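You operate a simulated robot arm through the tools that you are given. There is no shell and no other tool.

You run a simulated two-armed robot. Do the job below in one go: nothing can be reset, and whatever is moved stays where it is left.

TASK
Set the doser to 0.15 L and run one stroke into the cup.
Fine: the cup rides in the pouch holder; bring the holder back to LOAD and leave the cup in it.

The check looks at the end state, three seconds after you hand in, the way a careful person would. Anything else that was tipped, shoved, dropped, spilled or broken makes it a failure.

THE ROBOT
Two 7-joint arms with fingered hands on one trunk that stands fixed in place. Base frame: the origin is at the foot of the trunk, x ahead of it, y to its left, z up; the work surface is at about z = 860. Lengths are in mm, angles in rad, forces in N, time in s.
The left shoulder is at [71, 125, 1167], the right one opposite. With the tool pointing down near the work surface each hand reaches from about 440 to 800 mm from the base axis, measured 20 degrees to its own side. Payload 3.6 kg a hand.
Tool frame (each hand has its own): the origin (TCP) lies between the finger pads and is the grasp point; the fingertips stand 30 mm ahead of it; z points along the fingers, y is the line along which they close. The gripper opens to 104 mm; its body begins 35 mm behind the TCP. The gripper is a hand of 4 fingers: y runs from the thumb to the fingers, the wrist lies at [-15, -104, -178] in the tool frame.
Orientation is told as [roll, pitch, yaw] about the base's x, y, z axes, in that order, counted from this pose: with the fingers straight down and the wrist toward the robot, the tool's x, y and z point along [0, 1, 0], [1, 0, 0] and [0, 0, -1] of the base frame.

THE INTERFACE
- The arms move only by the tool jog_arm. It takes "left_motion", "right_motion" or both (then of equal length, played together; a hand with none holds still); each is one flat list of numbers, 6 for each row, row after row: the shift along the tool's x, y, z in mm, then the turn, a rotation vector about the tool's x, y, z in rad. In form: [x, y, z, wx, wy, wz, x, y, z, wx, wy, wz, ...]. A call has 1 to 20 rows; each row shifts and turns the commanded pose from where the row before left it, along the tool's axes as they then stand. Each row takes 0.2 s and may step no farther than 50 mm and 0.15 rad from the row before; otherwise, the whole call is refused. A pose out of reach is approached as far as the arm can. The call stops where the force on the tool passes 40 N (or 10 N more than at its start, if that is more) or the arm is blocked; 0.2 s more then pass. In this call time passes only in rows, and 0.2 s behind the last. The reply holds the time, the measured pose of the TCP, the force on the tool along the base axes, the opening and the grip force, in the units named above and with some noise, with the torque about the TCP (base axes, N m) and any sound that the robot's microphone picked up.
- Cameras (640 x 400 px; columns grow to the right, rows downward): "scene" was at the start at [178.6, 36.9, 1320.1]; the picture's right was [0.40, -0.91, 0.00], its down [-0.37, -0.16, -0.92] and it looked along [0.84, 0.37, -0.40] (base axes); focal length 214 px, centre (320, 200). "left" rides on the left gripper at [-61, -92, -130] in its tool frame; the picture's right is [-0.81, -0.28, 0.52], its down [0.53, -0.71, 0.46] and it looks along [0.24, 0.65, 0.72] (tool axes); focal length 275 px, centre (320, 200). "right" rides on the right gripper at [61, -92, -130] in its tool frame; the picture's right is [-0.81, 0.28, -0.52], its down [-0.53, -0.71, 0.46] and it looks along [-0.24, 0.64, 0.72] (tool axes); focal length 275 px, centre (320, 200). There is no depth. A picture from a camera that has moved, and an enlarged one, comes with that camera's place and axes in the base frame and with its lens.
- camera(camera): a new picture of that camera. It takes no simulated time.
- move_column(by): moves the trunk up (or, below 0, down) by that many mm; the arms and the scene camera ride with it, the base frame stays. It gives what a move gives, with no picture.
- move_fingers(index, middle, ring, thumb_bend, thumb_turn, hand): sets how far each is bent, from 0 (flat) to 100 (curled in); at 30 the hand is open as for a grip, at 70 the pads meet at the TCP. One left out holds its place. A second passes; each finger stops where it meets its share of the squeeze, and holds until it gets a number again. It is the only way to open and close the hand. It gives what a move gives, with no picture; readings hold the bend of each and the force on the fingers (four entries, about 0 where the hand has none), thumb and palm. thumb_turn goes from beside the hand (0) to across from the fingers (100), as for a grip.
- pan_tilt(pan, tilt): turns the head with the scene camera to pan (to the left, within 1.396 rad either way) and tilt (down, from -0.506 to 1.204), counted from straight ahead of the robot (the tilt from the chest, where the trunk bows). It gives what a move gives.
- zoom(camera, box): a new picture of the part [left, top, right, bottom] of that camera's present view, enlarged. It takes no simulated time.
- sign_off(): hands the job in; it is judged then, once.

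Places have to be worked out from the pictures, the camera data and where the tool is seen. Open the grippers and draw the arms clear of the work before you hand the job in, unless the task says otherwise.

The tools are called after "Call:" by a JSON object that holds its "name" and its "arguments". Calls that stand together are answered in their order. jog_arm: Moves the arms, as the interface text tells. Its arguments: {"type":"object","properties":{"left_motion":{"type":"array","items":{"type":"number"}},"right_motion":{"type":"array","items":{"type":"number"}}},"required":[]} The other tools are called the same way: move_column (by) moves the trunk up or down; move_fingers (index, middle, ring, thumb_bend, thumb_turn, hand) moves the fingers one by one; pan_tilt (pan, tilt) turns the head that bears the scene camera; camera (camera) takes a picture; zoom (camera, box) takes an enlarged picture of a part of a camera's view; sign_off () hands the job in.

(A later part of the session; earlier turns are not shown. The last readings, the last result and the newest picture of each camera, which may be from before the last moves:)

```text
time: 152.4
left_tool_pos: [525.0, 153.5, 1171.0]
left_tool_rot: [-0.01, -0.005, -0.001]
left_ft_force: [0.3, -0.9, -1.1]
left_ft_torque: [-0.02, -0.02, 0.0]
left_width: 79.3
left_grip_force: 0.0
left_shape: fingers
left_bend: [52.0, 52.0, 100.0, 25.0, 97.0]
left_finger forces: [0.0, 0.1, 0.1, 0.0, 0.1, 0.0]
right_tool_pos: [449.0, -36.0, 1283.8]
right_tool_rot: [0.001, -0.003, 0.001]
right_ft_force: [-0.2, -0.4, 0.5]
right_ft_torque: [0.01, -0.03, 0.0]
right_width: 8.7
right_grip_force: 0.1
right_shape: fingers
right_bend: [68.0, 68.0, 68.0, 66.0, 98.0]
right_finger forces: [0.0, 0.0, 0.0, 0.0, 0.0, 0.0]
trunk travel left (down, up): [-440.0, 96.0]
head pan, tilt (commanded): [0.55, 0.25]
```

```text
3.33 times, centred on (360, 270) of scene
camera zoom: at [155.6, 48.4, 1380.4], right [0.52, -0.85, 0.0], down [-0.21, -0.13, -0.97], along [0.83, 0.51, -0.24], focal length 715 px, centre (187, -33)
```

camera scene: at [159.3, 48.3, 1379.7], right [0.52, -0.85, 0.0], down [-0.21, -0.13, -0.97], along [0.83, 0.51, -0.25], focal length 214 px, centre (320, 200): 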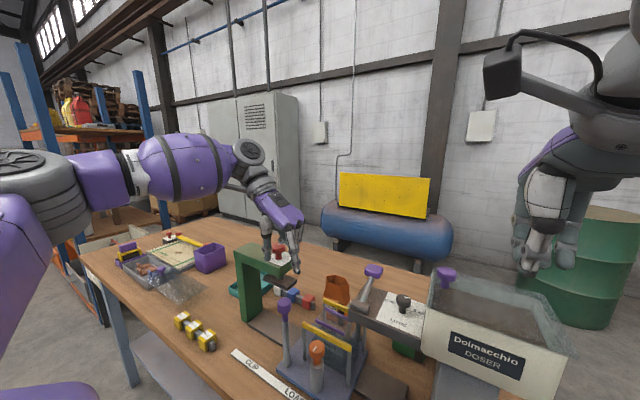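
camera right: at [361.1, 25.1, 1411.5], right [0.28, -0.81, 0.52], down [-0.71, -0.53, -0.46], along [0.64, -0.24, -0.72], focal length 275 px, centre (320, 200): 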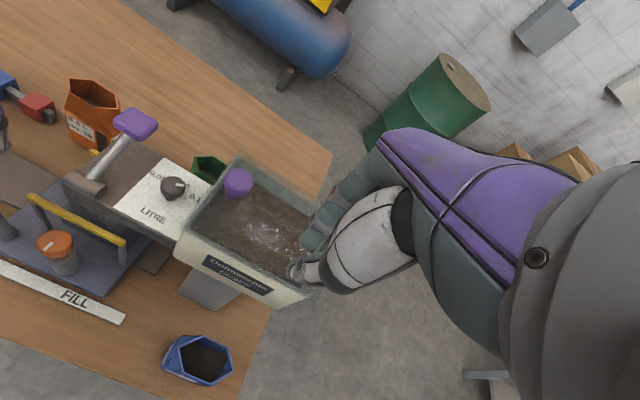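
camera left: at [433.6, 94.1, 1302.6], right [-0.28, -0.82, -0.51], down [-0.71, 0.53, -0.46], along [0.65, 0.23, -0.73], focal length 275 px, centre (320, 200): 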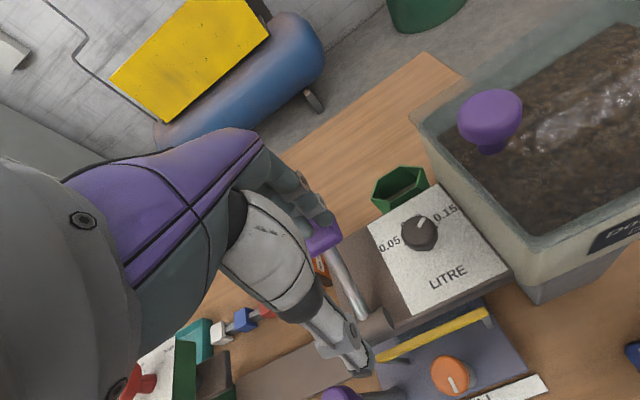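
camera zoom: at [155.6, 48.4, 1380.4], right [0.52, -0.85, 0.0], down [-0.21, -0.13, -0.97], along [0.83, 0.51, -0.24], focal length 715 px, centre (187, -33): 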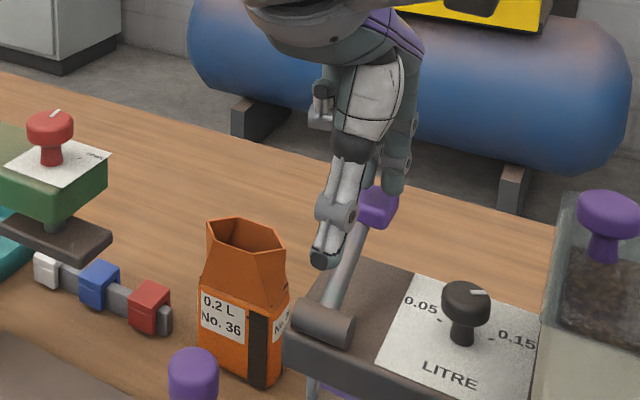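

The fingers slipped over the top: 13 N horizontally did not move the lever, since it lies at only 27° and must be lifted perpendicular to the rod. I'll re-approach from the left with the fingers under the knob and rod and the thumb above (hand rolled −90°, pitched +63°). First I retreat to open space.

Call:
{"name": "jog_arm", "arguments": {"left_motion": [0, 0, -35, 0, 0, 0, 0, 0, -40, 0, 0, 0, 43, 5, 0, 0, 0, 0, 43, 5, 0, 0, 0, 0, 43, 5, 0, 0, 0, 0, 30, 5, 0, 0, 0, 0]}}

Call:
{"name": "move_fingers", "arguments": {"hand": "left", "index": 58, "middle": 58, "ring": 100, "thumb_bend": 38}}

Call:
{"name": "jog_arm", "arguments": {"left_motion": [0, 0, 0, 0, -0.14, 0, 0, 0, 0, 0, -0.14, 0, 0, 0, 0, 0, -0.14, 0, 0, 0, 0, 0, -0.14, 0, 0, 0, 0, 0, -0.14, 0, 0, 0, 0, 0, -0.14, 0, 0, 0, 0, 0, -0.14, 0, 0, 0, 0, 0, -0.14, 0, 0, 0, 0, 0, -0.14, 0, 0, 0, 0, 0, -0.14, 0, 0, 0, 0, 0, -0.14, 0, 0, 0, 0, 0, -0.02, 0]}}

Call:
{"name": "camera", "arguments": {"camera": "scene"}}

Call:
{"name": "camera", "arguments": {"camera": "left"}}

Call:
{"name": "camera", "arguments": {"camera": "right"}}

```text
time: 153.8
left_tool_pos: [549.8, 312.8, 1242.5]
left_tool_rot: [-0.012, 0.001, -0.002]
left_ft_force: [0.8, -0.3, -0.3]
left_ft_torque: [0.02, 0.02, 0.01]
left_width: 79.3
left_grip_force: 0.1
left_shape: fingers
left_bend: [52.0, 52.0, 100.0, 25.0, 97.0]
left_finger forces: [0.0, 0.0, 0.0, 0.0, 0.0, 0.1]
right_tool_pos: [452.3, -35.6, 1283.8]
right_tool_rot: [0.002, -0.001, 0.001]
right_ft_force: [0.2, -0.1, -1.1]
right_ft_torque: [0.0, -0.01, -0.01]
right_width: 8.4
right_grip_force: 0.1
right_shape: fingers
right_bend: [68.0, 68.0, 68.0, 66.0, 98.0]
right_finger forces: [0.1, 0.1, 0.0, 0.1, 0.1, 0.0]
trunk travel left (down, up): [-440.0, 96.0]
head pan, tilt (commanded): [0.55, 0.25]
```

```text
time: 154.8
left_tool_pos: [549.9, 312.6, 1242.3]
left_tool_rot: [-0.012, -0.002, -0.002]
left_ft_force: [1.1, 0.4, 0.5]
left_ft_torque: [-0.02, 0.04, 0.02]
left_width: 58.8
left_grip_force: 0.0
left_shape: fingers
left_bend: [57.0, 57.0, 100.0, 38.0, 97.0]
left_finger forces: [0.0, 0.0, 0.0, 0.1, 0.0, 0.1]
right_tool_pos: [452.5, -34.5, 1281.9]
right_tool_rot: [0.001, 0.001, -0.002]
right_ft_force: [0.3, 0.0, -0.4]
right_ft_torque: [-0.01, 0.01, -0.02]
right_width: 8.6
right_grip_force: 0.0
right_shape: fingers
right_bend: [68.0, 68.0, 68.0, 66.0, 98.0]
right_finger forces: [0.0, 0.1, 0.1, 0.1, 0.1, 0.0]
trunk travel left (down, up): [-440.0, 96.0]
head pan, tilt (commanded): [0.55, 0.25]
```

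```text
time: 157.4
left_tool_pos: [554.8, 305.0, 1278.7]
left_tool_rot: [-1.533, 0.016, 0.005]
left_ft_force: [-0.2, 0.4, -0.4]
left_ft_torque: [-0.04, -0.01, 0.01]
left_width: 58.8
left_grip_force: 0.0
left_shape: fingers
left_bend: [57.0, 57.0, 100.0, 38.0, 97.0]
left_finger forces: [0.0, 0.1, 0.1, 0.1, 0.1, 0.1]
left hand out of reach, approached as far as the arm can: row 11
right_tool_pos: [452.3, -35.3, 1281.8]
right_tool_rot: [0.0, 0.0, -0.001]
right_ft_force: [-0.5, -0.3, -0.2]
right_ft_torque: [0.0, -0.01, 0.04]
right_width: 8.4
right_grip_force: 0.1
right_shape: fingers
right_bend: [68.0, 68.0, 68.0, 66.0, 98.0]
right_finger forces: [0.1, 0.1, 0.1, 0.1, 0.0, 0.0]
trunk travel left (down, up): [-440.0, 96.0]
head pan, tilt (commanded): [0.55, 0.25]
```

```text
taken
camera scene: at [158.9, 48.9, 1379.8], right [0.52, -0.85, 0.0], down [-0.21, -0.13, -0.97], along [0.83, 0.51, -0.25], focal length 214 px, centre (320, 200)
```

scene: 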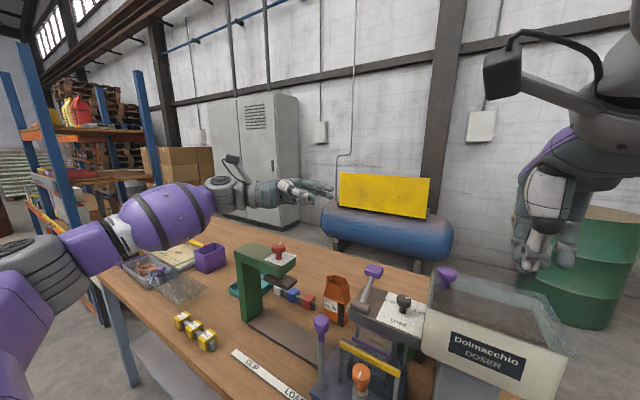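

```text
taken
camera left: at [463.6, 433.7, 1346.8], right [-0.26, -0.55, 0.79], down [-0.72, -0.44, -0.54], along [0.64, -0.71, -0.28], focal length 275 px, centre (320, 200)
```

left: 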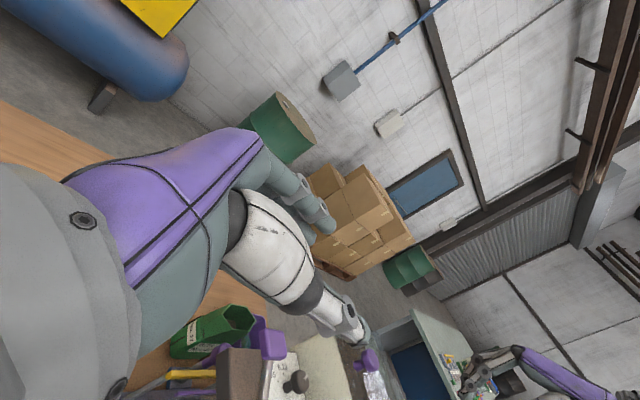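

```text
taken
camera right: at [360.8, 25.1, 1411.7], right [0.28, -0.81, 0.52], down [-0.71, -0.53, -0.46], along [0.65, -0.24, -0.72], focal length 275 px, centre (320, 200)
```

right: 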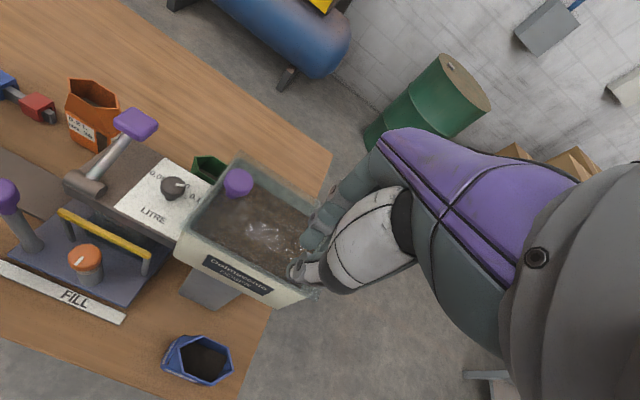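

Roll done; the lever is unchanged. I bring the hand a bit right (−y) and pitch it so the fingers' closing line is perpendicular to the lever rod.

Call:
{"name": "jog_arm", "arguments": {"left_motion": [0, 0, 30, 0, 0, 0, 0, 0, 30, 0, 0, 0, 0, 0, 0, 0, 0, -0.1375, 0, 0, 0, 0, 0, -0.1375, 0, 0, 0, 0, 0, -0.1375, 0, 0, 0, 0, 0, -0.1375, 0, 0, 0, 0, 0, -0.1375, 0, 0, 0, 0, 0, -0.1375, 0, 0, 0, 0, 0, -0.1375, 0, 0, 0, 0, 0, -0.1375]}}

Call:
{"name": "camera", "arguments": {"camera": "scene"}}

Call:
{"name": "zoom", "arguments": {"camera": "scene", "box": [220, 130, 440, 330]}}

Call:
{"name": "camera", "arguments": {"camera": "left"}}

```text
time: 159.6
left_tool_pos: [556.6, 242.2, 1291.2]
left_tool_rot: [-1.574, 1.102, -0.004]
left_ft_force: [0.7, 0.7, 0.7]
left_ft_torque: [0.02, -0.02, 0.01]
left_width: 58.9
left_grip_force: 0.0
left_shape: fingers
left_bend: [57.0, 57.0, 100.0, 38.0, 97.0]
left_finger forces: [0.0, 0.0, 0.0, 0.1, 0.1, 0.0]
left hand out of reach, approached as far as the arm can: row 1
right_tool_pos: [452.4, -36.4, 1282.2]
right_tool_rot: [-0.002, 0.002, 0.001]
right_ft_force: [0.0, 0.9, -0.4]
right_ft_torque: [0.0, 0.01, -0.02]
right_width: 8.5
right_grip_force: 0.1
right_shape: fingers
right_bend: [68.0, 68.0, 68.0, 66.0, 98.0]
right_finger forces: [0.1, 0.0, 0.0, 0.1, 0.1, 0.0]
trunk travel left (down, up): [-440.0, 96.0]
head pan, tilt (commanded): [0.55, 0.25]
```

```text
taken
camera scene: at [159.1, 48.2, 1379.8], right [0.52, -0.85, 0.0], down [-0.21, -0.13, -0.97], along [0.83, 0.51, -0.25], focal length 214 px, centre (320, 200)
```

scene: 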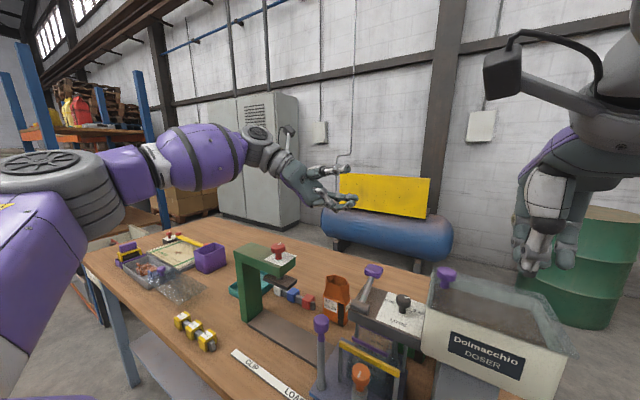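

```text
2.00 times, centred on (330, 230) of scene
camera zoom: at [159.1, 48.2, 1379.8], right [0.52, -0.85, 0.0], down [-0.21, -0.13, -0.97], along [0.83, 0.51, -0.25], focal length 429 px, centre (300, 140)
```

zoom: 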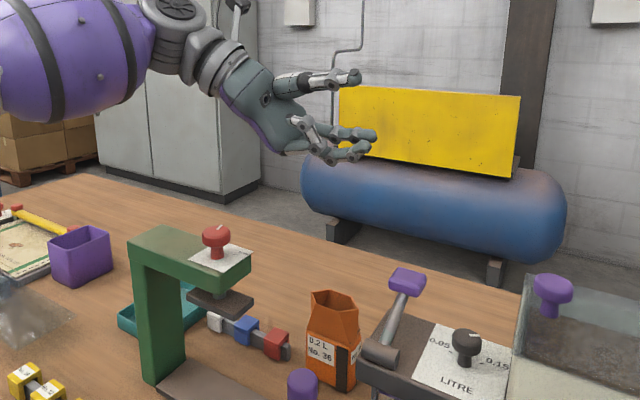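

```text
taken
camera left: at [570.0, 372.9, 1400.7], right [0.6, -0.52, 0.61], down [-0.8, -0.45, 0.4], along [0.07, -0.73, -0.68], focal length 275 px, centre (320, 200)
```

left: 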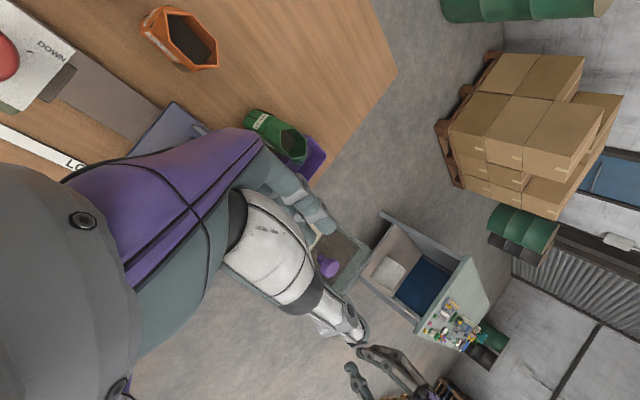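

The hand now has fingers below and thumb above, pointing right. I descend beside the lever, staying left of it.

Call:
{"name": "jog_arm", "arguments": {"left_motion": [14, 30, 5, 0, 0, 0, 14, 30, 5, 0, 0, 0, 14, 30, 5, 0, 0, 0, 14, 30, 5, 0, 0, 0]}}

Call:
{"name": "zoom", "arguments": {"camera": "scene", "box": [280, 180, 440, 330]}}

Call:
{"name": "zoom", "arguments": {"camera": "right", "box": [0, 40, 200, 220]}}

Call:
{"name": "camera", "arguments": {"camera": "left"}}

```text
time: 160.6
left_tool_pos: [560.8, 223.2, 1158.3]
left_tool_rot: [-1.575, 1.101, -0.003]
left_ft_force: [-0.4, -0.8, 0.0]
left_ft_torque: [-0.01, -0.01, 0.0]
left_width: 58.8
left_grip_force: 0.1
left_shape: fingers
left_bend: [57.0, 57.0, 100.0, 38.0, 97.0]
left_finger forces: [0.1, 0.1, 0.1, 0.1, 0.0, 0.0]
right_tool_pos: [453.0, -34.3, 1281.3]
right_tool_rot: [0.0, 0.001, -0.001]
right_ft_force: [-0.5, 0.2, 0.0]
right_ft_torque: [0.03, 0.0, -0.01]
right_width: 8.8
right_grip_force: 0.1
right_shape: fingers
right_bend: [68.0, 68.0, 68.0, 66.0, 98.0]
right_finger forces: [0.0, 0.0, 0.0, 0.0, 0.1, 0.0]
trunk travel left (down, up): [-440.0, 96.0]
head pan, tilt (commanded): [0.55, 0.25]
```

```text
2.67 times, centred on (360, 255) of scene
camera zoom: at [159.3, 48.6, 1379.7], right [0.52, -0.85, 0.0], down [-0.21, -0.13, -0.97], along [0.83, 0.51, -0.25], focal length 572 px, centre (213, 53)
```

zoom: 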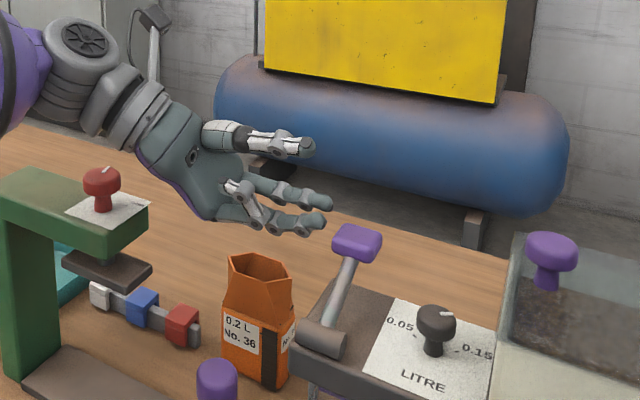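

```text
2.22 times, centred on (100, 130) of right
camera zoom: at [361.2, 24.8, 1411.5], right [0.28, -0.81, 0.52], down [-0.71, -0.53, -0.46], along [0.64, -0.24, -0.72], focal length 612 px, centre (809, 356)
```

zoom: 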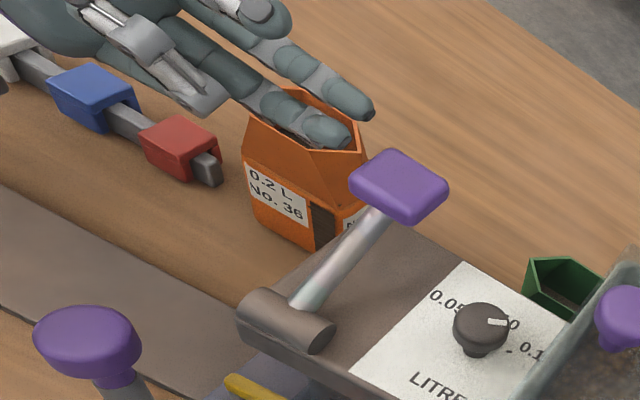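

```text
taken
camera left: at [574.0, 353.8, 1268.2], right [0.6, -0.52, 0.61], down [-0.8, -0.45, 0.39], along [0.07, -0.73, -0.68], focal length 275 px, centre (320, 200)
```

left: 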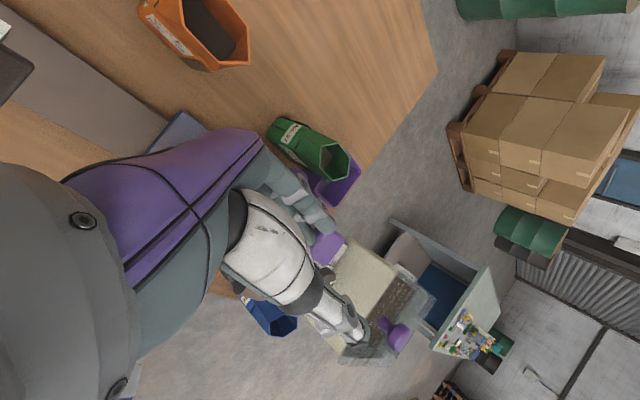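

Call:
{"name": "jog_arm", "arguments": {"left_motion": [6.8, 17.9, 2, 0, 0, 0, 6.8, 17.9, 2, 0, 0, 0]}}

Call:
{"name": "zoom", "arguments": {"camera": "scene", "box": [290, 200, 430, 330]}}

Call:
{"name": "zoom", "arguments": {"camera": "right", "box": [0, 40, 200, 220]}}

```text
time: 161.2
left_tool_pos: [565.3, 217.7, 1121.7]
left_tool_rot: [-1.574, 1.101, -0.003]
left_ft_force: [0.4, 0.2, 0.0]
left_ft_torque: [-0.01, 0.04, -0.01]
left_width: 58.8
left_grip_force: 0.1
left_shape: fingers
left_bend: [57.0, 57.0, 100.0, 38.0, 97.0]
left_finger forces: [0.1, 0.0, 0.1, 0.1, 0.1, 0.1]
right_tool_pos: [453.0, -35.6, 1283.3]
right_tool_rot: [-0.001, 0.0, 0.001]
right_ft_force: [0.7, -0.5, 0.3]
right_ft_torque: [-0.01, 0.06, -0.02]
right_width: 8.4
right_grip_force: 0.0
right_shape: fingers
right_bend: [68.0, 68.0, 68.0, 66.0, 98.0]
right_finger forces: [0.0, 0.0, 0.0, 0.0, 0.0, 0.1]
trunk travel left (down, up): [-440.0, 96.0]
head pan, tilt (commanded): [0.55, 0.25]
```

```text
3.08 times, centred on (360, 265) of scene
camera zoom: at [159.0, 48.5, 1379.8], right [0.52, -0.85, 0.0], down [-0.21, -0.13, -0.97], along [0.83, 0.51, -0.25], focal length 660 px, centre (197, 0)
```

zoom: 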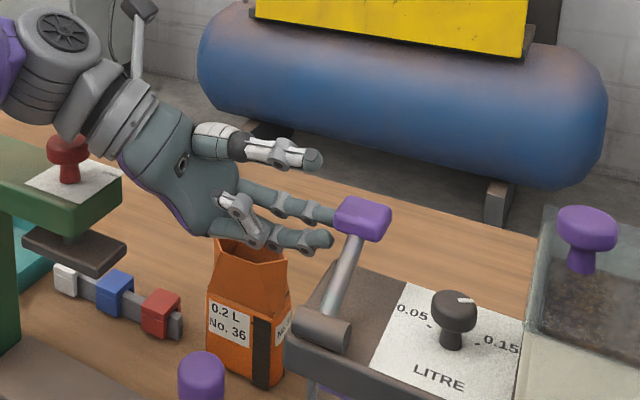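

```text
2.22 times, centred on (100, 130) of right
camera zoom: at [360.9, 24.7, 1411.6], right [0.28, -0.81, 0.52], down [-0.71, -0.53, -0.46], along [0.64, -0.24, -0.72], focal length 612 px, centre (809, 356)
```

zoom: 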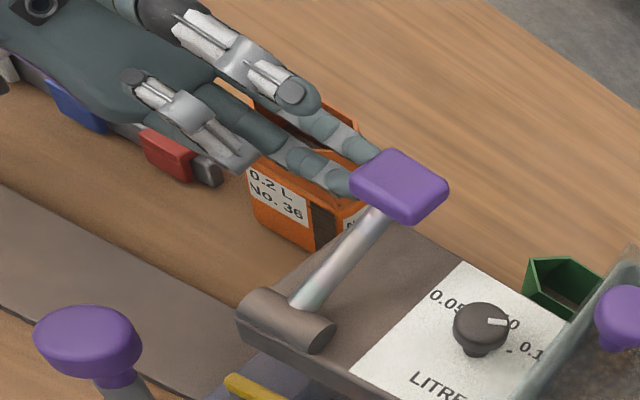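

The geometry looks right: finger pads ~5 mm below the knob's underside. I slide the hand to the right so the fingers pass under the knob and rod.

Call:
{"name": "jog_arm", "arguments": {"left_motion": [0, 0, 12, 0, 0, 0, 0, 0, 12, 0, 0, 0, 0, 0, 12, 0, 0, 0, 0, 0, 10, 0, 0, 0]}}

Call:
{"name": "zoom", "arguments": {"camera": "scene", "box": [290, 200, 430, 330]}}

Call:
{"name": "zoom", "arguments": {"camera": "right", "box": [0, 40, 200, 220]}}

```text
time: 162.2
left_tool_pos: [565.4, 179.2, 1123.4]
left_tool_rot: [-1.585, 1.091, -0.003]
left_ft_force: [-1.8, 34.7, 22.3]
left_ft_torque: [1.86, -0.11, 0.36]
left_width: 58.9
left_grip_force: 20.2
left_shape: fingers
left_bend: [57.0, 63.0, 100.0, 38.0, 97.0]
left_finger forces: [0.0, 40.6, 0.1, 0.0, 0.0, 0.0]
right_tool_pos: [449.8, -31.2, 1284.8]
right_tool_rot: [-0.004, -0.001, 0.003]
right_ft_force: [0.6, 0.8, 0.4]
right_ft_torque: [-0.03, -0.03, -0.02]
right_width: 8.6
right_grip_force: 0.0
right_shape: fingers
right_bend: [68.0, 68.0, 68.0, 66.0, 98.0]
right_finger forces: [0.0, 0.1, 0.1, 0.0, 0.0, 0.1]
trunk travel left (down, up): [-440.0, 96.0]
head pan, tilt (commanded): [0.55, 0.25]
```

```text
3.08 times, centred on (360, 265) of scene
camera zoom: at [156.5, 53.8, 1380.2], right [0.52, -0.85, 0.0], down [-0.21, -0.13, -0.97], along [0.83, 0.51, -0.25], focal length 660 px, centre (197, 0)
```

zoom: 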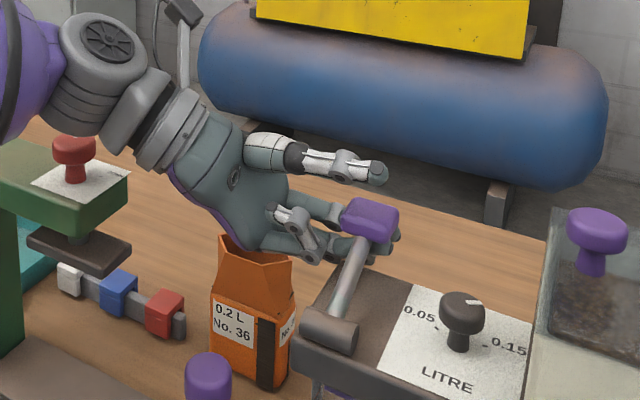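

```text
2.22 times, centred on (100, 130) of right
camera zoom: at [358.3, 30.1, 1412.6], right [0.27, -0.81, 0.52], down [-0.71, -0.54, -0.46], along [0.65, -0.25, -0.72], focal length 612 px, centre (809, 356)
```

zoom: 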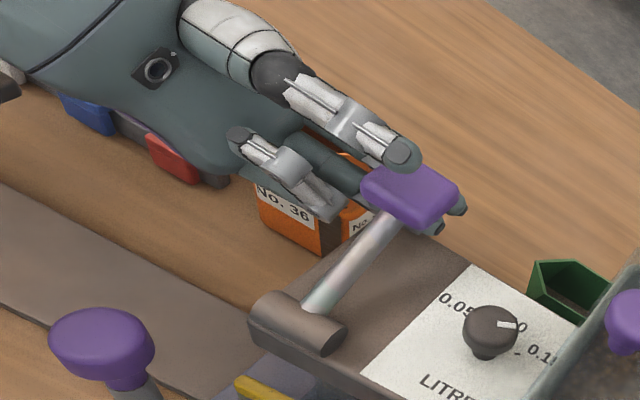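

The middle finger jams against the doser plate's left edge (35 N). I back off at once.

Call:
{"name": "jog_arm", "arguments": {"left_motion": [0, 0, -12, 0, 0, 0, 0, 0, -12, 0, 0, 0]}}

Call:
{"name": "zoom", "arguments": {"camera": "scene", "box": [290, 200, 430, 330]}}

Call:
{"name": "zoom", "arguments": {"camera": "right", "box": [0, 40, 200, 260]}}

```text
time: 162.8
left_tool_pos: [563.2, 194.7, 1118.2]
left_tool_rot: [-1.574, 1.104, -0.01]
left_ft_force: [-0.6, 1.4, 5.5]
left_ft_torque: [-0.08, 0.04, 0.01]
left_width: 59.0
left_grip_force: 2.5
left_shape: fingers
left_bend: [57.0, 62.0, 100.0, 38.0, 97.0]
left_finger forces: [0.1, 5.3, 0.0, 0.1, 0.1, 0.0]
right_tool_pos: [452.0, -33.9, 1281.2]
right_tool_rot: [0.001, 0.0, -0.001]
right_ft_force: [0.0, 0.4, -0.4]
right_ft_torque: [0.01, 0.01, 0.01]
right_width: 8.6
right_grip_force: 0.0
right_shape: fingers
right_bend: [68.0, 68.0, 68.0, 66.0, 98.0]
right_finger forces: [0.1, 0.0, 0.0, 0.0, 0.0, 0.0]
trunk travel left (down, up): [-440.0, 96.0]
head pan, tilt (commanded): [0.55, 0.25]
```

```text
3.08 times, centred on (360, 265) of scene
camera zoom: at [158.4, 49.7, 1379.6], right [0.52, -0.85, 0.0], down [-0.21, -0.13, -0.97], along [0.83, 0.51, -0.25], focal length 660 px, centre (197, 0)
```

zoom: 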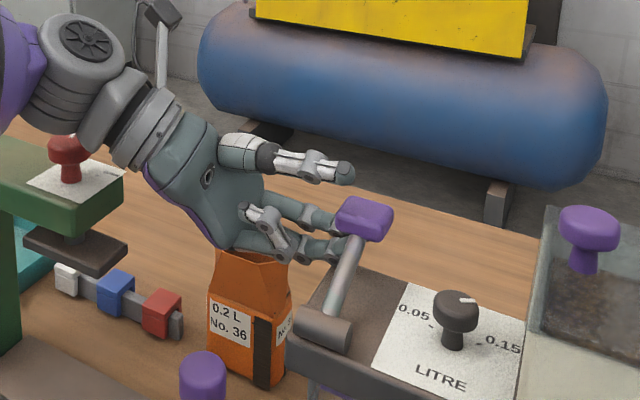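

```text
1.82 times, centred on (100, 150) of right
camera zoom: at [360.3, 25.9, 1411.4], right [0.28, -0.81, 0.52], down [-0.71, -0.53, -0.46], along [0.65, -0.24, -0.72], focal length 500 px, centre (720, 291)
```

zoom: 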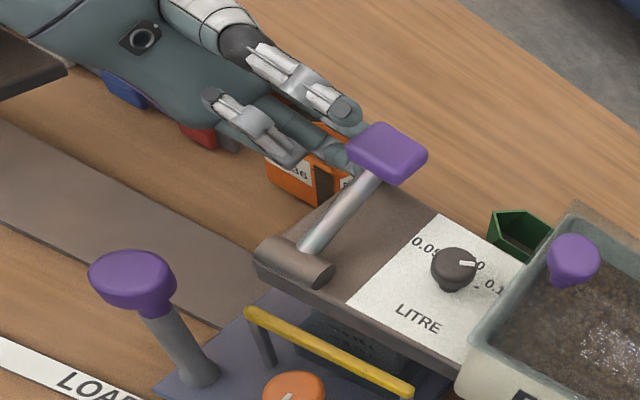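

Call:
{"name": "jog_arm", "arguments": {"left_motion": [0, 0, -12, 0, 0, 0, 0, 0, -12, 0, 0, 0]}}

Call:
{"name": "move_fingers", "arguments": {"hand": "left", "index": 58, "middle": 100, "ring": 100, "thumb_bend": 38}}

Call:
{"name": "zoom", "arguments": {"camera": "scene", "box": [290, 200, 430, 330]}}

Call:
{"name": "zoom", "arguments": {"camera": "right", "box": [0, 40, 200, 260]}}

```text
time: 163.4
left_tool_pos: [563.3, 219.7, 1119.2]
left_tool_rot: [-1.572, 1.102, -0.003]
left_ft_force: [0.3, 0.4, -0.2]
left_ft_torque: [0.02, 0.04, -0.03]
left_width: 58.8
left_grip_force: 0.2
left_shape: fingers
left_bend: [57.0, 57.0, 100.0, 38.0, 97.0]
left_finger forces: [0.0, 0.0, 0.1, 0.0, 0.0, 0.1]
right_tool_pos: [452.4, -35.8, 1282.6]
right_tool_rot: [0.0, 0.0, 0.0]
right_ft_force: [0.0, 0.0, 0.5]
right_ft_torque: [0.03, 0.0, 0.0]
right_width: 8.5
right_grip_force: 0.0
right_shape: fingers
right_bend: [68.0, 68.0, 68.0, 66.0, 98.0]
right_finger forces: [0.1, 0.0, 0.0, 0.0, 0.0, 0.0]
trunk travel left (down, up): [-440.0, 96.0]
head pan, tilt (commanded): [0.55, 0.25]
```

```text
time: 164.4
left_tool_pos: [565.2, 219.3, 1120.3]
left_tool_rot: [-1.573, 1.099, -0.004]
left_ft_force: [0.4, 0.3, 0.9]
left_ft_torque: [0.01, -0.02, 0.0]
left_width: 59.0
left_grip_force: 0.0
left_shape: fingers
left_bend: [57.0, 100.0, 100.0, 38.0, 97.0]
left_finger forces: [0.1, 0.0, 0.1, 0.1, 0.0, 0.0]
right_tool_pos: [452.9, -35.3, 1282.4]
right_tool_rot: [0.001, 0.001, 0.001]
right_ft_force: [-0.6, -0.8, 0.6]
right_ft_torque: [-0.03, 0.01, 0.0]
right_width: 8.6
right_grip_force: 0.0
right_shape: fingers
right_bend: [68.0, 68.0, 68.0, 66.0, 98.0]
right_finger forces: [0.0, 0.0, 0.0, 0.0, 0.0, 0.0]
trunk travel left (down, up): [-440.0, 96.0]
head pan, tilt (commanded): [0.55, 0.25]
```

```text
3.08 times, centred on (360, 265) of scene
camera zoom: at [158.9, 48.4, 1379.8], right [0.52, -0.85, 0.0], down [-0.21, -0.13, -0.97], along [0.83, 0.51, -0.25], focal length 660 px, centre (197, 0)
```

zoom: 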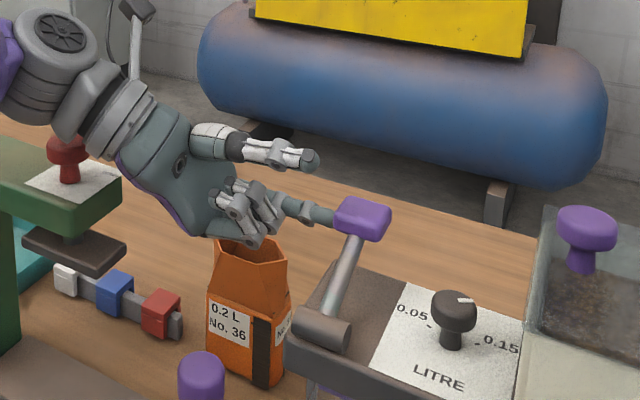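

```text
1.82 times, centred on (100, 150) of right
camera zoom: at [360.8, 24.6, 1411.7], right [0.28, -0.81, 0.52], down [-0.71, -0.53, -0.46], along [0.64, -0.24, -0.72], focal length 500 px, centre (720, 291)
```

zoom: 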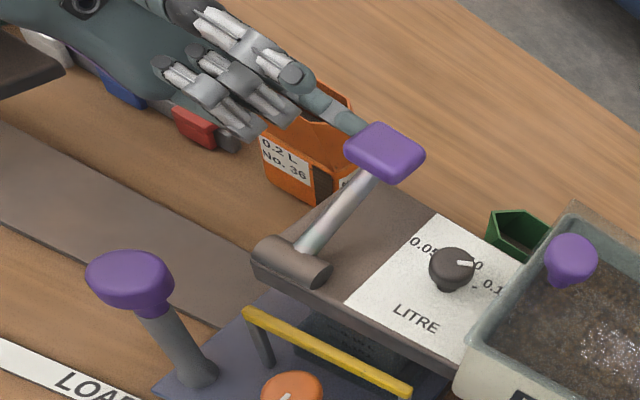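

Only the index is extended now; last time it passed under the knob cleanly. I approach again with the index under the knob.

Call:
{"name": "jog_arm", "arguments": {"left_motion": [0, 0, 12, 0, 0, 0, 0, 0, 12, 0, 0, 0, 0, 0, 12, 0, 0, 0]}}

Call:
{"name": "zoom", "arguments": {"camera": "scene", "box": [310, 210, 410, 310]}}

Call:
{"name": "zoom", "arguments": {"camera": "right", "box": [60, 60, 180, 180]}}

```text
time: 165.2
left_tool_pos: [564.9, 182.1, 1120.2]
left_tool_rot: [-1.573, 1.099, -0.002]
left_ft_force: [-0.2, -1.1, -0.1]
left_ft_torque: [-0.04, 0.01, -0.03]
left_width: 58.6
left_grip_force: 0.1
left_shape: fingers
left_bend: [57.0, 100.0, 100.0, 38.0, 97.0]
left_finger forces: [0.0, 0.0, 0.0, 0.0, 0.0, 0.1]
right_tool_pos: [452.8, -35.7, 1282.4]
right_tool_rot: [0.0, -0.001, -0.001]
right_ft_force: [0.2, 0.0, 0.6]
right_ft_torque: [0.01, 0.01, 0.02]
right_width: 8.5
right_grip_force: 0.0
right_shape: fingers
right_bend: [68.0, 68.0, 68.0, 66.0, 98.0]
right_finger forces: [0.1, 0.1, 0.0, 0.1, 0.0, 0.0]
trunk travel left (down, up): [-440.0, 96.0]
head pan, tilt (commanded): [0.55, 0.25]
```

```text
4.00 times, centred on (360, 260) of scene
camera zoom: at [159.0, 48.2, 1379.8], right [0.52, -0.85, 0.0], down [-0.21, -0.13, -0.97], along [0.83, 0.51, -0.25], focal length 858 px, centre (160, -40)
```

zoom: 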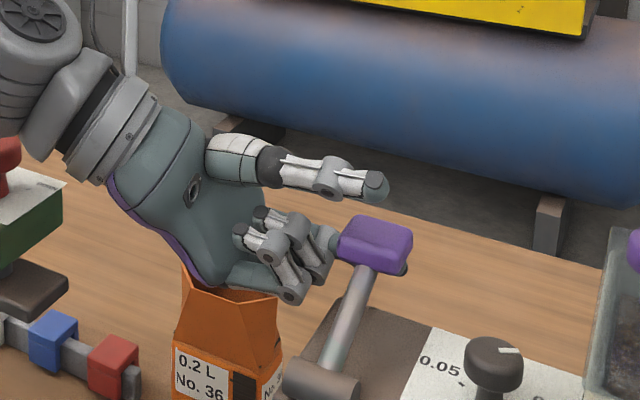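

```text
3.33 times, centred on (120, 120) of right
camera zoom: at [360.9, 24.4, 1411.6], right [0.28, -0.81, 0.52], down [-0.71, -0.53, -0.46], along [0.64, -0.24, -0.72], focal length 918 px, centre (987, 467)
```

zoom: 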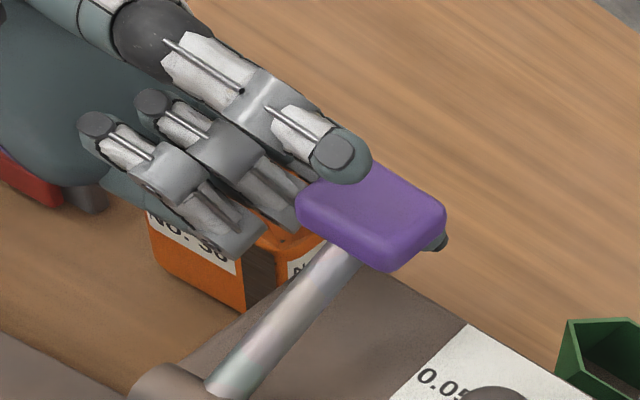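

The index tip shows beyond the knob on the far side, with no contact forces. I close index and thumb onto the knob.

Call:
{"name": "move_fingers", "arguments": {"hand": "left", "index": 64, "thumb_bend": 58}}

Call:
{"name": "zoom", "arguments": {"camera": "scene", "box": [310, 210, 410, 310]}}

Call:
{"name": "zoom", "arguments": {"camera": "right", "box": [60, 60, 180, 180]}}

```text
time: 166.2
left_tool_pos: [565.9, 183.6, 1120.3]
left_tool_rot: [-1.574, 1.099, -0.003]
left_ft_force: [0.1, -0.4, -0.8]
left_ft_torque: [0.0, 0.04, 0.01]
left_width: 26.7
left_grip_force: 0.5
left_shape: fingers
left_bend: [63.0, 100.0, 100.0, 57.0, 97.0]
left_finger forces: [1.0, 0.0, 0.1, 0.1, 0.0, 0.0]
right_tool_pos: [451.7, -36.0, 1282.1]
right_tool_rot: [0.001, -0.002, -0.001]
right_ft_force: [0.5, 0.0, 0.2]
right_ft_torque: [-0.01, 0.01, 0.03]
right_width: 8.5
right_grip_force: 0.0
right_shape: fingers
right_bend: [68.0, 68.0, 68.0, 66.0, 98.0]
right_finger forces: [0.0, 0.1, 0.0, 0.0, 0.0, 0.0]
trunk travel left (down, up): [-440.0, 96.0]
head pan, tilt (commanded): [0.55, 0.25]
```

```text
4.00 times, centred on (360, 260) of scene
camera zoom: at [159.1, 48.5, 1379.8], right [0.52, -0.85, 0.0], down [-0.21, -0.13, -0.97], along [0.83, 0.51, -0.25], focal length 858 px, centre (160, -40)
```

zoom: 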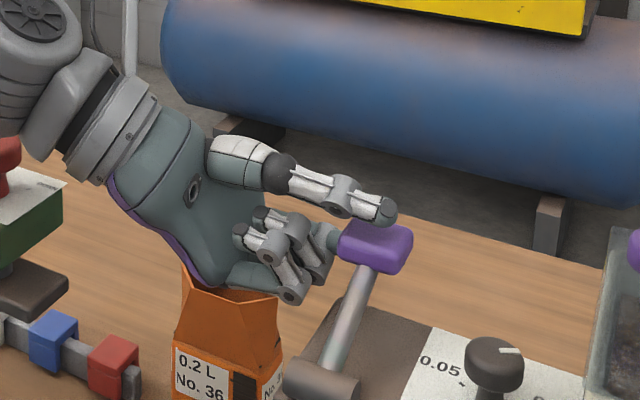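

```text
3.33 times, centred on (120, 120) of right
camera zoom: at [360.9, 24.7, 1411.6], right [0.28, -0.81, 0.52], down [-0.71, -0.53, -0.46], along [0.64, -0.24, -0.72], focal length 918 px, centre (987, 467)
```

zoom: 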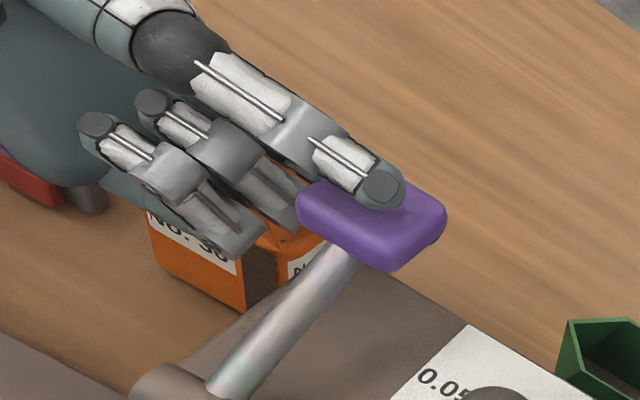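

Call:
{"name": "move_fingers", "arguments": {"hand": "left", "index": 72, "thumb_bend": 66}}

Call:
{"name": "jog_arm", "arguments": {"left_motion": [0.2, -4.1, 0, 0, 0, 0.05, 0.2, -4.1, 0, 0, 0, 0.05]}}

Call:
{"name": "zoom", "arguments": {"camera": "scene", "box": [310, 210, 410, 310]}}

Call:
{"name": "zoom", "arguments": {"camera": "right", "box": [60, 60, 180, 180]}}

```text
time: 167.2
left_tool_pos: [565.7, 183.3, 1120.5]
left_tool_rot: [-1.57, 1.101, -0.003]
left_ft_force: [1.0, -2.6, -6.9]
left_ft_torque: [0.13, 0.05, 0.01]
left_width: 14.8
left_grip_force: 4.1
left_shape: fingers
left_bend: [62.0, 100.0, 100.0, 64.0, 97.0]
left_finger forces: [7.4, 0.0, 0.0, 0.0, 1.1, 0.0]
right_tool_pos: [453.7, -36.7, 1282.2]
right_tool_rot: [0.001, -0.001, 0.001]
right_ft_force: [0.4, 0.4, 0.3]
right_ft_torque: [0.02, -0.04, -0.02]
right_width: 8.8
right_grip_force: 0.1
right_shape: fingers
right_bend: [68.0, 68.0, 68.0, 66.0, 98.0]
right_finger forces: [0.0, 0.1, 0.0, 0.1, 0.1, 0.1]
trunk travel left (down, up): [-440.0, 96.0]
head pan, tilt (commanded): [0.55, 0.25]
```

```text
time: 167.8
left_tool_pos: [561.2, 184.1, 1125.5]
left_tool_rot: [-1.571, 1.004, -0.002]
left_ft_force: [1.2, -0.5, -13.8]
left_ft_torque: [0.3, 0.18, 0.02]
left_width: 19.4
left_grip_force: 7.4
left_shape: fingers
left_bend: [56.0, 100.0, 100.0, 66.0, 97.0]
left_finger forces: [14.1, 0.1, 0.0, 0.0, 0.1, 0.1]
right_tool_pos: [453.9, -35.5, 1281.4]
right_tool_rot: [-0.001, 0.002, 0.0]
right_ft_force: [0.1, -1.1, -0.1]
right_ft_torque: [0.01, 0.0, 0.0]
right_width: 8.4
right_grip_force: 0.0
right_shape: fingers
right_bend: [68.0, 68.0, 68.0, 66.0, 98.0]
right_finger forces: [0.0, 0.1, 0.0, 0.1, 0.0, 0.0]
trunk travel left (down, up): [-440.0, 96.0]
head pan, tilt (commanded): [0.55, 0.25]
```

```text
4.00 times, centred on (360, 260) of scene
camera zoom: at [160.4, 48.7, 1379.5], right [0.52, -0.85, 0.0], down [-0.21, -0.13, -0.97], along [0.83, 0.51, -0.25], focal length 858 px, centre (160, -40)
```

zoom: 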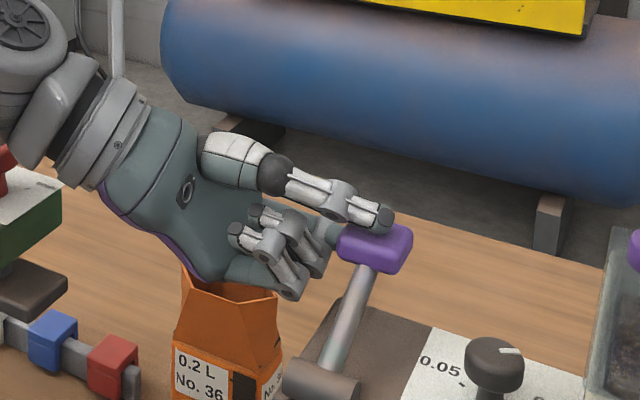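

```text
3.33 times, centred on (120, 120) of right
camera zoom: at [362.3, 24.9, 1411.1], right [0.28, -0.81, 0.52], down [-0.71, -0.53, -0.45], along [0.64, -0.24, -0.73], focal length 918 px, centre (987, 467)
```

zoom: 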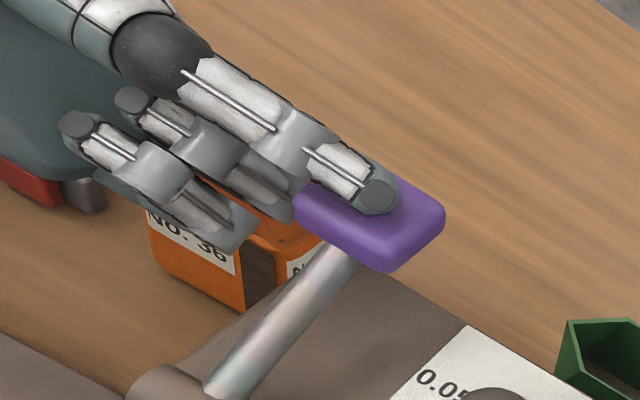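

Pushing the knob up with ~14 N does not move it either. I'll check gently whether the lever instead goes down: release the index's upward push, and press lightly from above with the thumb.

Call:
{"name": "move_fingers", "arguments": {"hand": "left", "index": 56, "thumb_bend": 66}}

Call:
{"name": "jog_arm", "arguments": {"left_motion": [-0.2, 4.1, 0, 0, 0, -0.05, -0.2, 4.1, 0, 0, 0, -0.05, 0, 2, 0, 0, 0, 0]}}

Call:
{"name": "zoom", "arguments": {"camera": "right", "box": [60, 60, 180, 180]}}

```text
time: 168.8
left_tool_pos: [560.9, 183.2, 1128.1]
left_tool_rot: [-1.575, 1.0, -0.004]
left_ft_force: [1.0, 0.1, -0.3]
left_ft_torque: [0.03, 0.01, 0.02]
left_width: 25.7
left_grip_force: 0.1
left_shape: fingers
left_bend: [55.0, 100.0, 100.0, 66.0, 97.0]
left_finger forces: [0.6, 0.1, 0.0, 0.1, 0.1, 0.0]
right_tool_pos: [452.4, -35.6, 1282.8]
right_tool_rot: [-0.002, 0.0, 0.0]
right_ft_force: [0.5, 0.0, 0.0]
right_ft_torque: [0.03, 0.03, -0.02]
right_width: 8.4
right_grip_force: 0.1
right_shape: fingers
right_bend: [68.0, 68.0, 68.0, 66.0, 98.0]
right_finger forces: [0.1, 0.0, 0.1, 0.0, 0.0, 0.1]
trunk travel left (down, up): [-440.0, 96.0]
head pan, tilt (commanded): [0.55, 0.25]
```

```text
time: 169.6
left_tool_pos: [566.0, 182.5, 1119.0]
left_tool_rot: [-1.575, 1.099, -0.005]
left_ft_force: [-0.3, -0.4, 1.1]
left_ft_torque: [-0.02, 0.0, 0.01]
left_width: 26.0
left_grip_force: 1.0
left_shape: fingers
left_bend: [56.0, 100.0, 100.0, 65.0, 97.0]
left_finger forces: [0.0, 0.0, 0.0, 0.1, 1.5, 0.0]
right_tool_pos: [451.4, -35.0, 1281.9]
right_tool_rot: [-0.001, 0.0, 0.001]
right_ft_force: [0.0, 0.2, -0.2]
right_ft_torque: [0.01, 0.04, 0.0]
right_width: 8.8
right_grip_force: 0.1
right_shape: fingers
right_bend: [68.0, 68.0, 68.0, 66.0, 98.0]
right_finger forces: [0.0, 0.0, 0.0, 0.0, 0.0, 0.0]
trunk travel left (down, up): [-440.0, 96.0]
head pan, tilt (commanded): [0.55, 0.25]
```

```text
3.33 times, centred on (120, 120) of right
camera zoom: at [360.6, 24.7, 1411.7], right [0.28, -0.81, 0.52], down [-0.71, -0.53, -0.46], along [0.65, -0.24, -0.72], focal length 918 px, centre (987, 467)
```

zoom: 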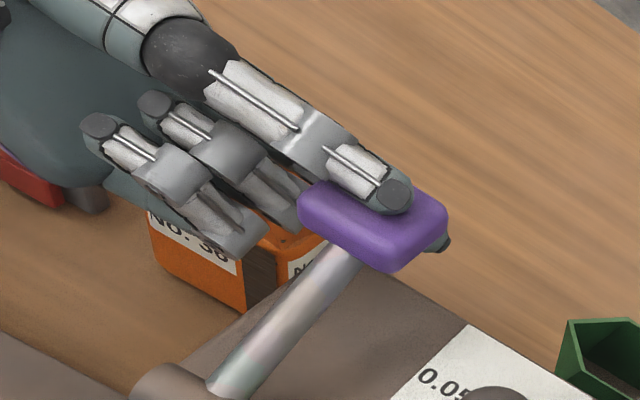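

Call:
{"name": "jog_arm", "arguments": {"left_motion": [0, 3, 0, 0, 0, 0, 0, 3, 0, 0, 0, 0]}}

Call:
{"name": "zoom", "arguments": {"camera": "right", "box": [60, 60, 180, 180]}}

Call:
{"name": "zoom", "arguments": {"camera": "scene", "box": [310, 210, 410, 310]}}

```text
time: 170.2
left_tool_pos: [567.8, 184.4, 1114.3]
left_tool_rot: [-1.575, 1.1, -0.005]
left_ft_force: [-0.6, 0.7, 1.6]
left_ft_torque: [-0.05, -0.02, -0.02]
left_width: 26.2
left_grip_force: 0.8
left_shape: fingers
left_bend: [56.0, 100.0, 100.0, 64.0, 97.0]
left_finger forces: [0.0, 0.0, 0.1, 0.1, 1.5, 0.0]
right_tool_pos: [451.7, -35.4, 1282.0]
right_tool_rot: [0.001, -0.001, 0.001]
right_ft_force: [0.4, 0.4, 0.2]
right_ft_torque: [0.02, 0.0, -0.02]
right_width: 8.6
right_grip_force: 0.1
right_shape: fingers
right_bend: [68.0, 68.0, 68.0, 66.0, 98.0]
right_finger forces: [0.0, 0.0, 0.0, 0.1, 0.0, 0.0]
trunk travel left (down, up): [-440.0, 96.0]
head pan, tilt (commanded): [0.55, 0.25]
```

```text
3.33 times, centred on (120, 120) of right
camera zoom: at [360.6, 24.7, 1411.7], right [0.28, -0.81, 0.52], down [-0.71, -0.53, -0.46], along [0.65, -0.24, -0.72], focal length 918 px, centre (987, 467)
```

zoom: 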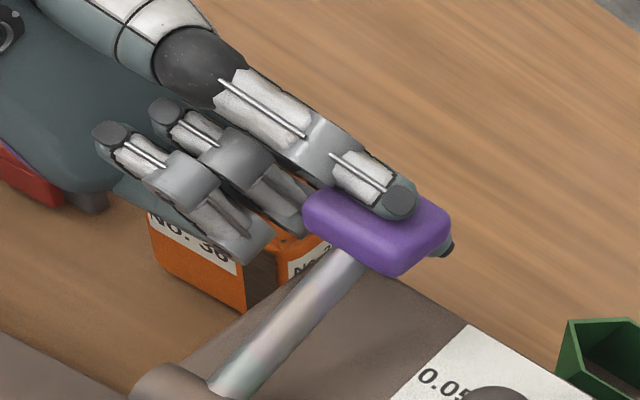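

```text
4.00 times, centred on (360, 260) of scene
camera zoom: at [158.7, 48.5, 1379.8], right [0.52, -0.85, 0.0], down [-0.21, -0.13, -0.97], along [0.83, 0.51, -0.25], focal length 858 px, centre (160, -40)
```

zoom: 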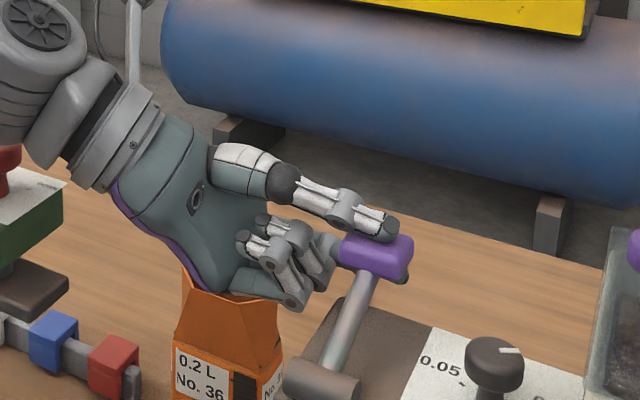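

The lever moves down easily (knob followed the thumb with only 1.5 N) — so the stroke is a downward press. I'll withdraw the hand to the left and press from above with a firm closed fingertip "beak" instead.

Call:
{"name": "jog_arm", "arguments": {"left_motion": [0, -3, 0, 0, 0, 0, 0, -3, 0, 0, 0, 0, 0, -2, -10, 0, 0, 0, 0, 0, -20, 0, 0, 0, 0, 0, -25, 0, 0, 0]}}

Call:
{"name": "zoom", "arguments": {"camera": "right", "box": [0, 40, 200, 260]}}

Call:
{"name": "zoom", "arguments": {"camera": "scene", "box": [310, 210, 410, 310]}}

```text
time: 171.4
left_tool_pos: [564.3, 240.7, 1120.4]
left_tool_rot: [-1.575, 1.099, -0.004]
left_ft_force: [0.5, 0.3, 0.3]
left_ft_torque: [0.01, 0.0, -0.03]
left_width: 24.6
left_grip_force: 0.0
left_shape: fingers
left_bend: [56.0, 100.0, 100.0, 66.0, 97.0]
left_finger forces: [0.0, 0.1, 0.0, 0.0, 0.0, 0.0]
right_tool_pos: [452.9, -34.7, 1282.5]
right_tool_rot: [0.0, 0.001, 0.0]
right_ft_force: [0.5, 0.7, 0.5]
right_ft_torque: [-0.03, 0.01, -0.02]
right_width: 8.6
right_grip_force: 0.0
right_shape: fingers
right_bend: [68.0, 68.0, 68.0, 66.0, 98.0]
right_finger forces: [0.0, 0.0, 0.0, 0.0, 0.0, 0.1]
trunk travel left (down, up): [-440.0, 96.0]
head pan, tilt (commanded): [0.55, 0.25]
```

```text
1.82 times, centred on (100, 150) of right
camera zoom: at [360.8, 25.0, 1411.6], right [0.28, -0.81, 0.52], down [-0.71, -0.53, -0.46], along [0.64, -0.24, -0.72], focal length 500 px, centre (720, 291)
```

zoom: 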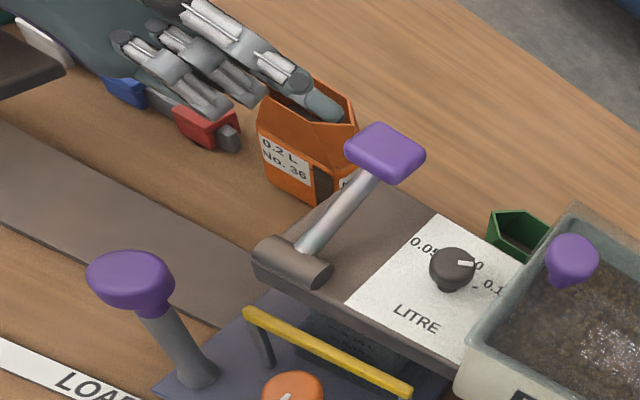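

```text
4.00 times, centred on (360, 260) of scene
camera zoom: at [158.9, 48.7, 1379.8], right [0.52, -0.85, 0.0], down [-0.21, -0.13, -0.97], along [0.83, 0.51, -0.25], focal length 858 px, centre (160, -40)
```

zoom: 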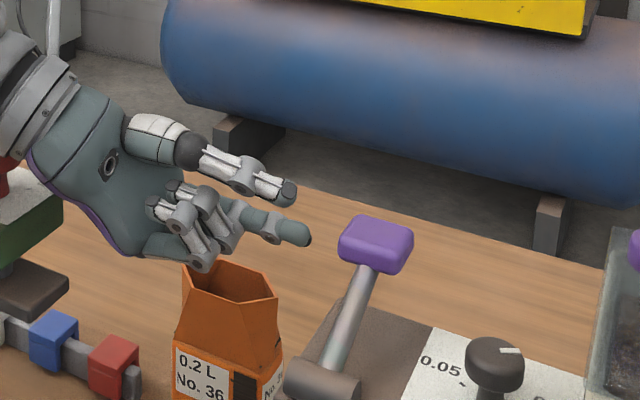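

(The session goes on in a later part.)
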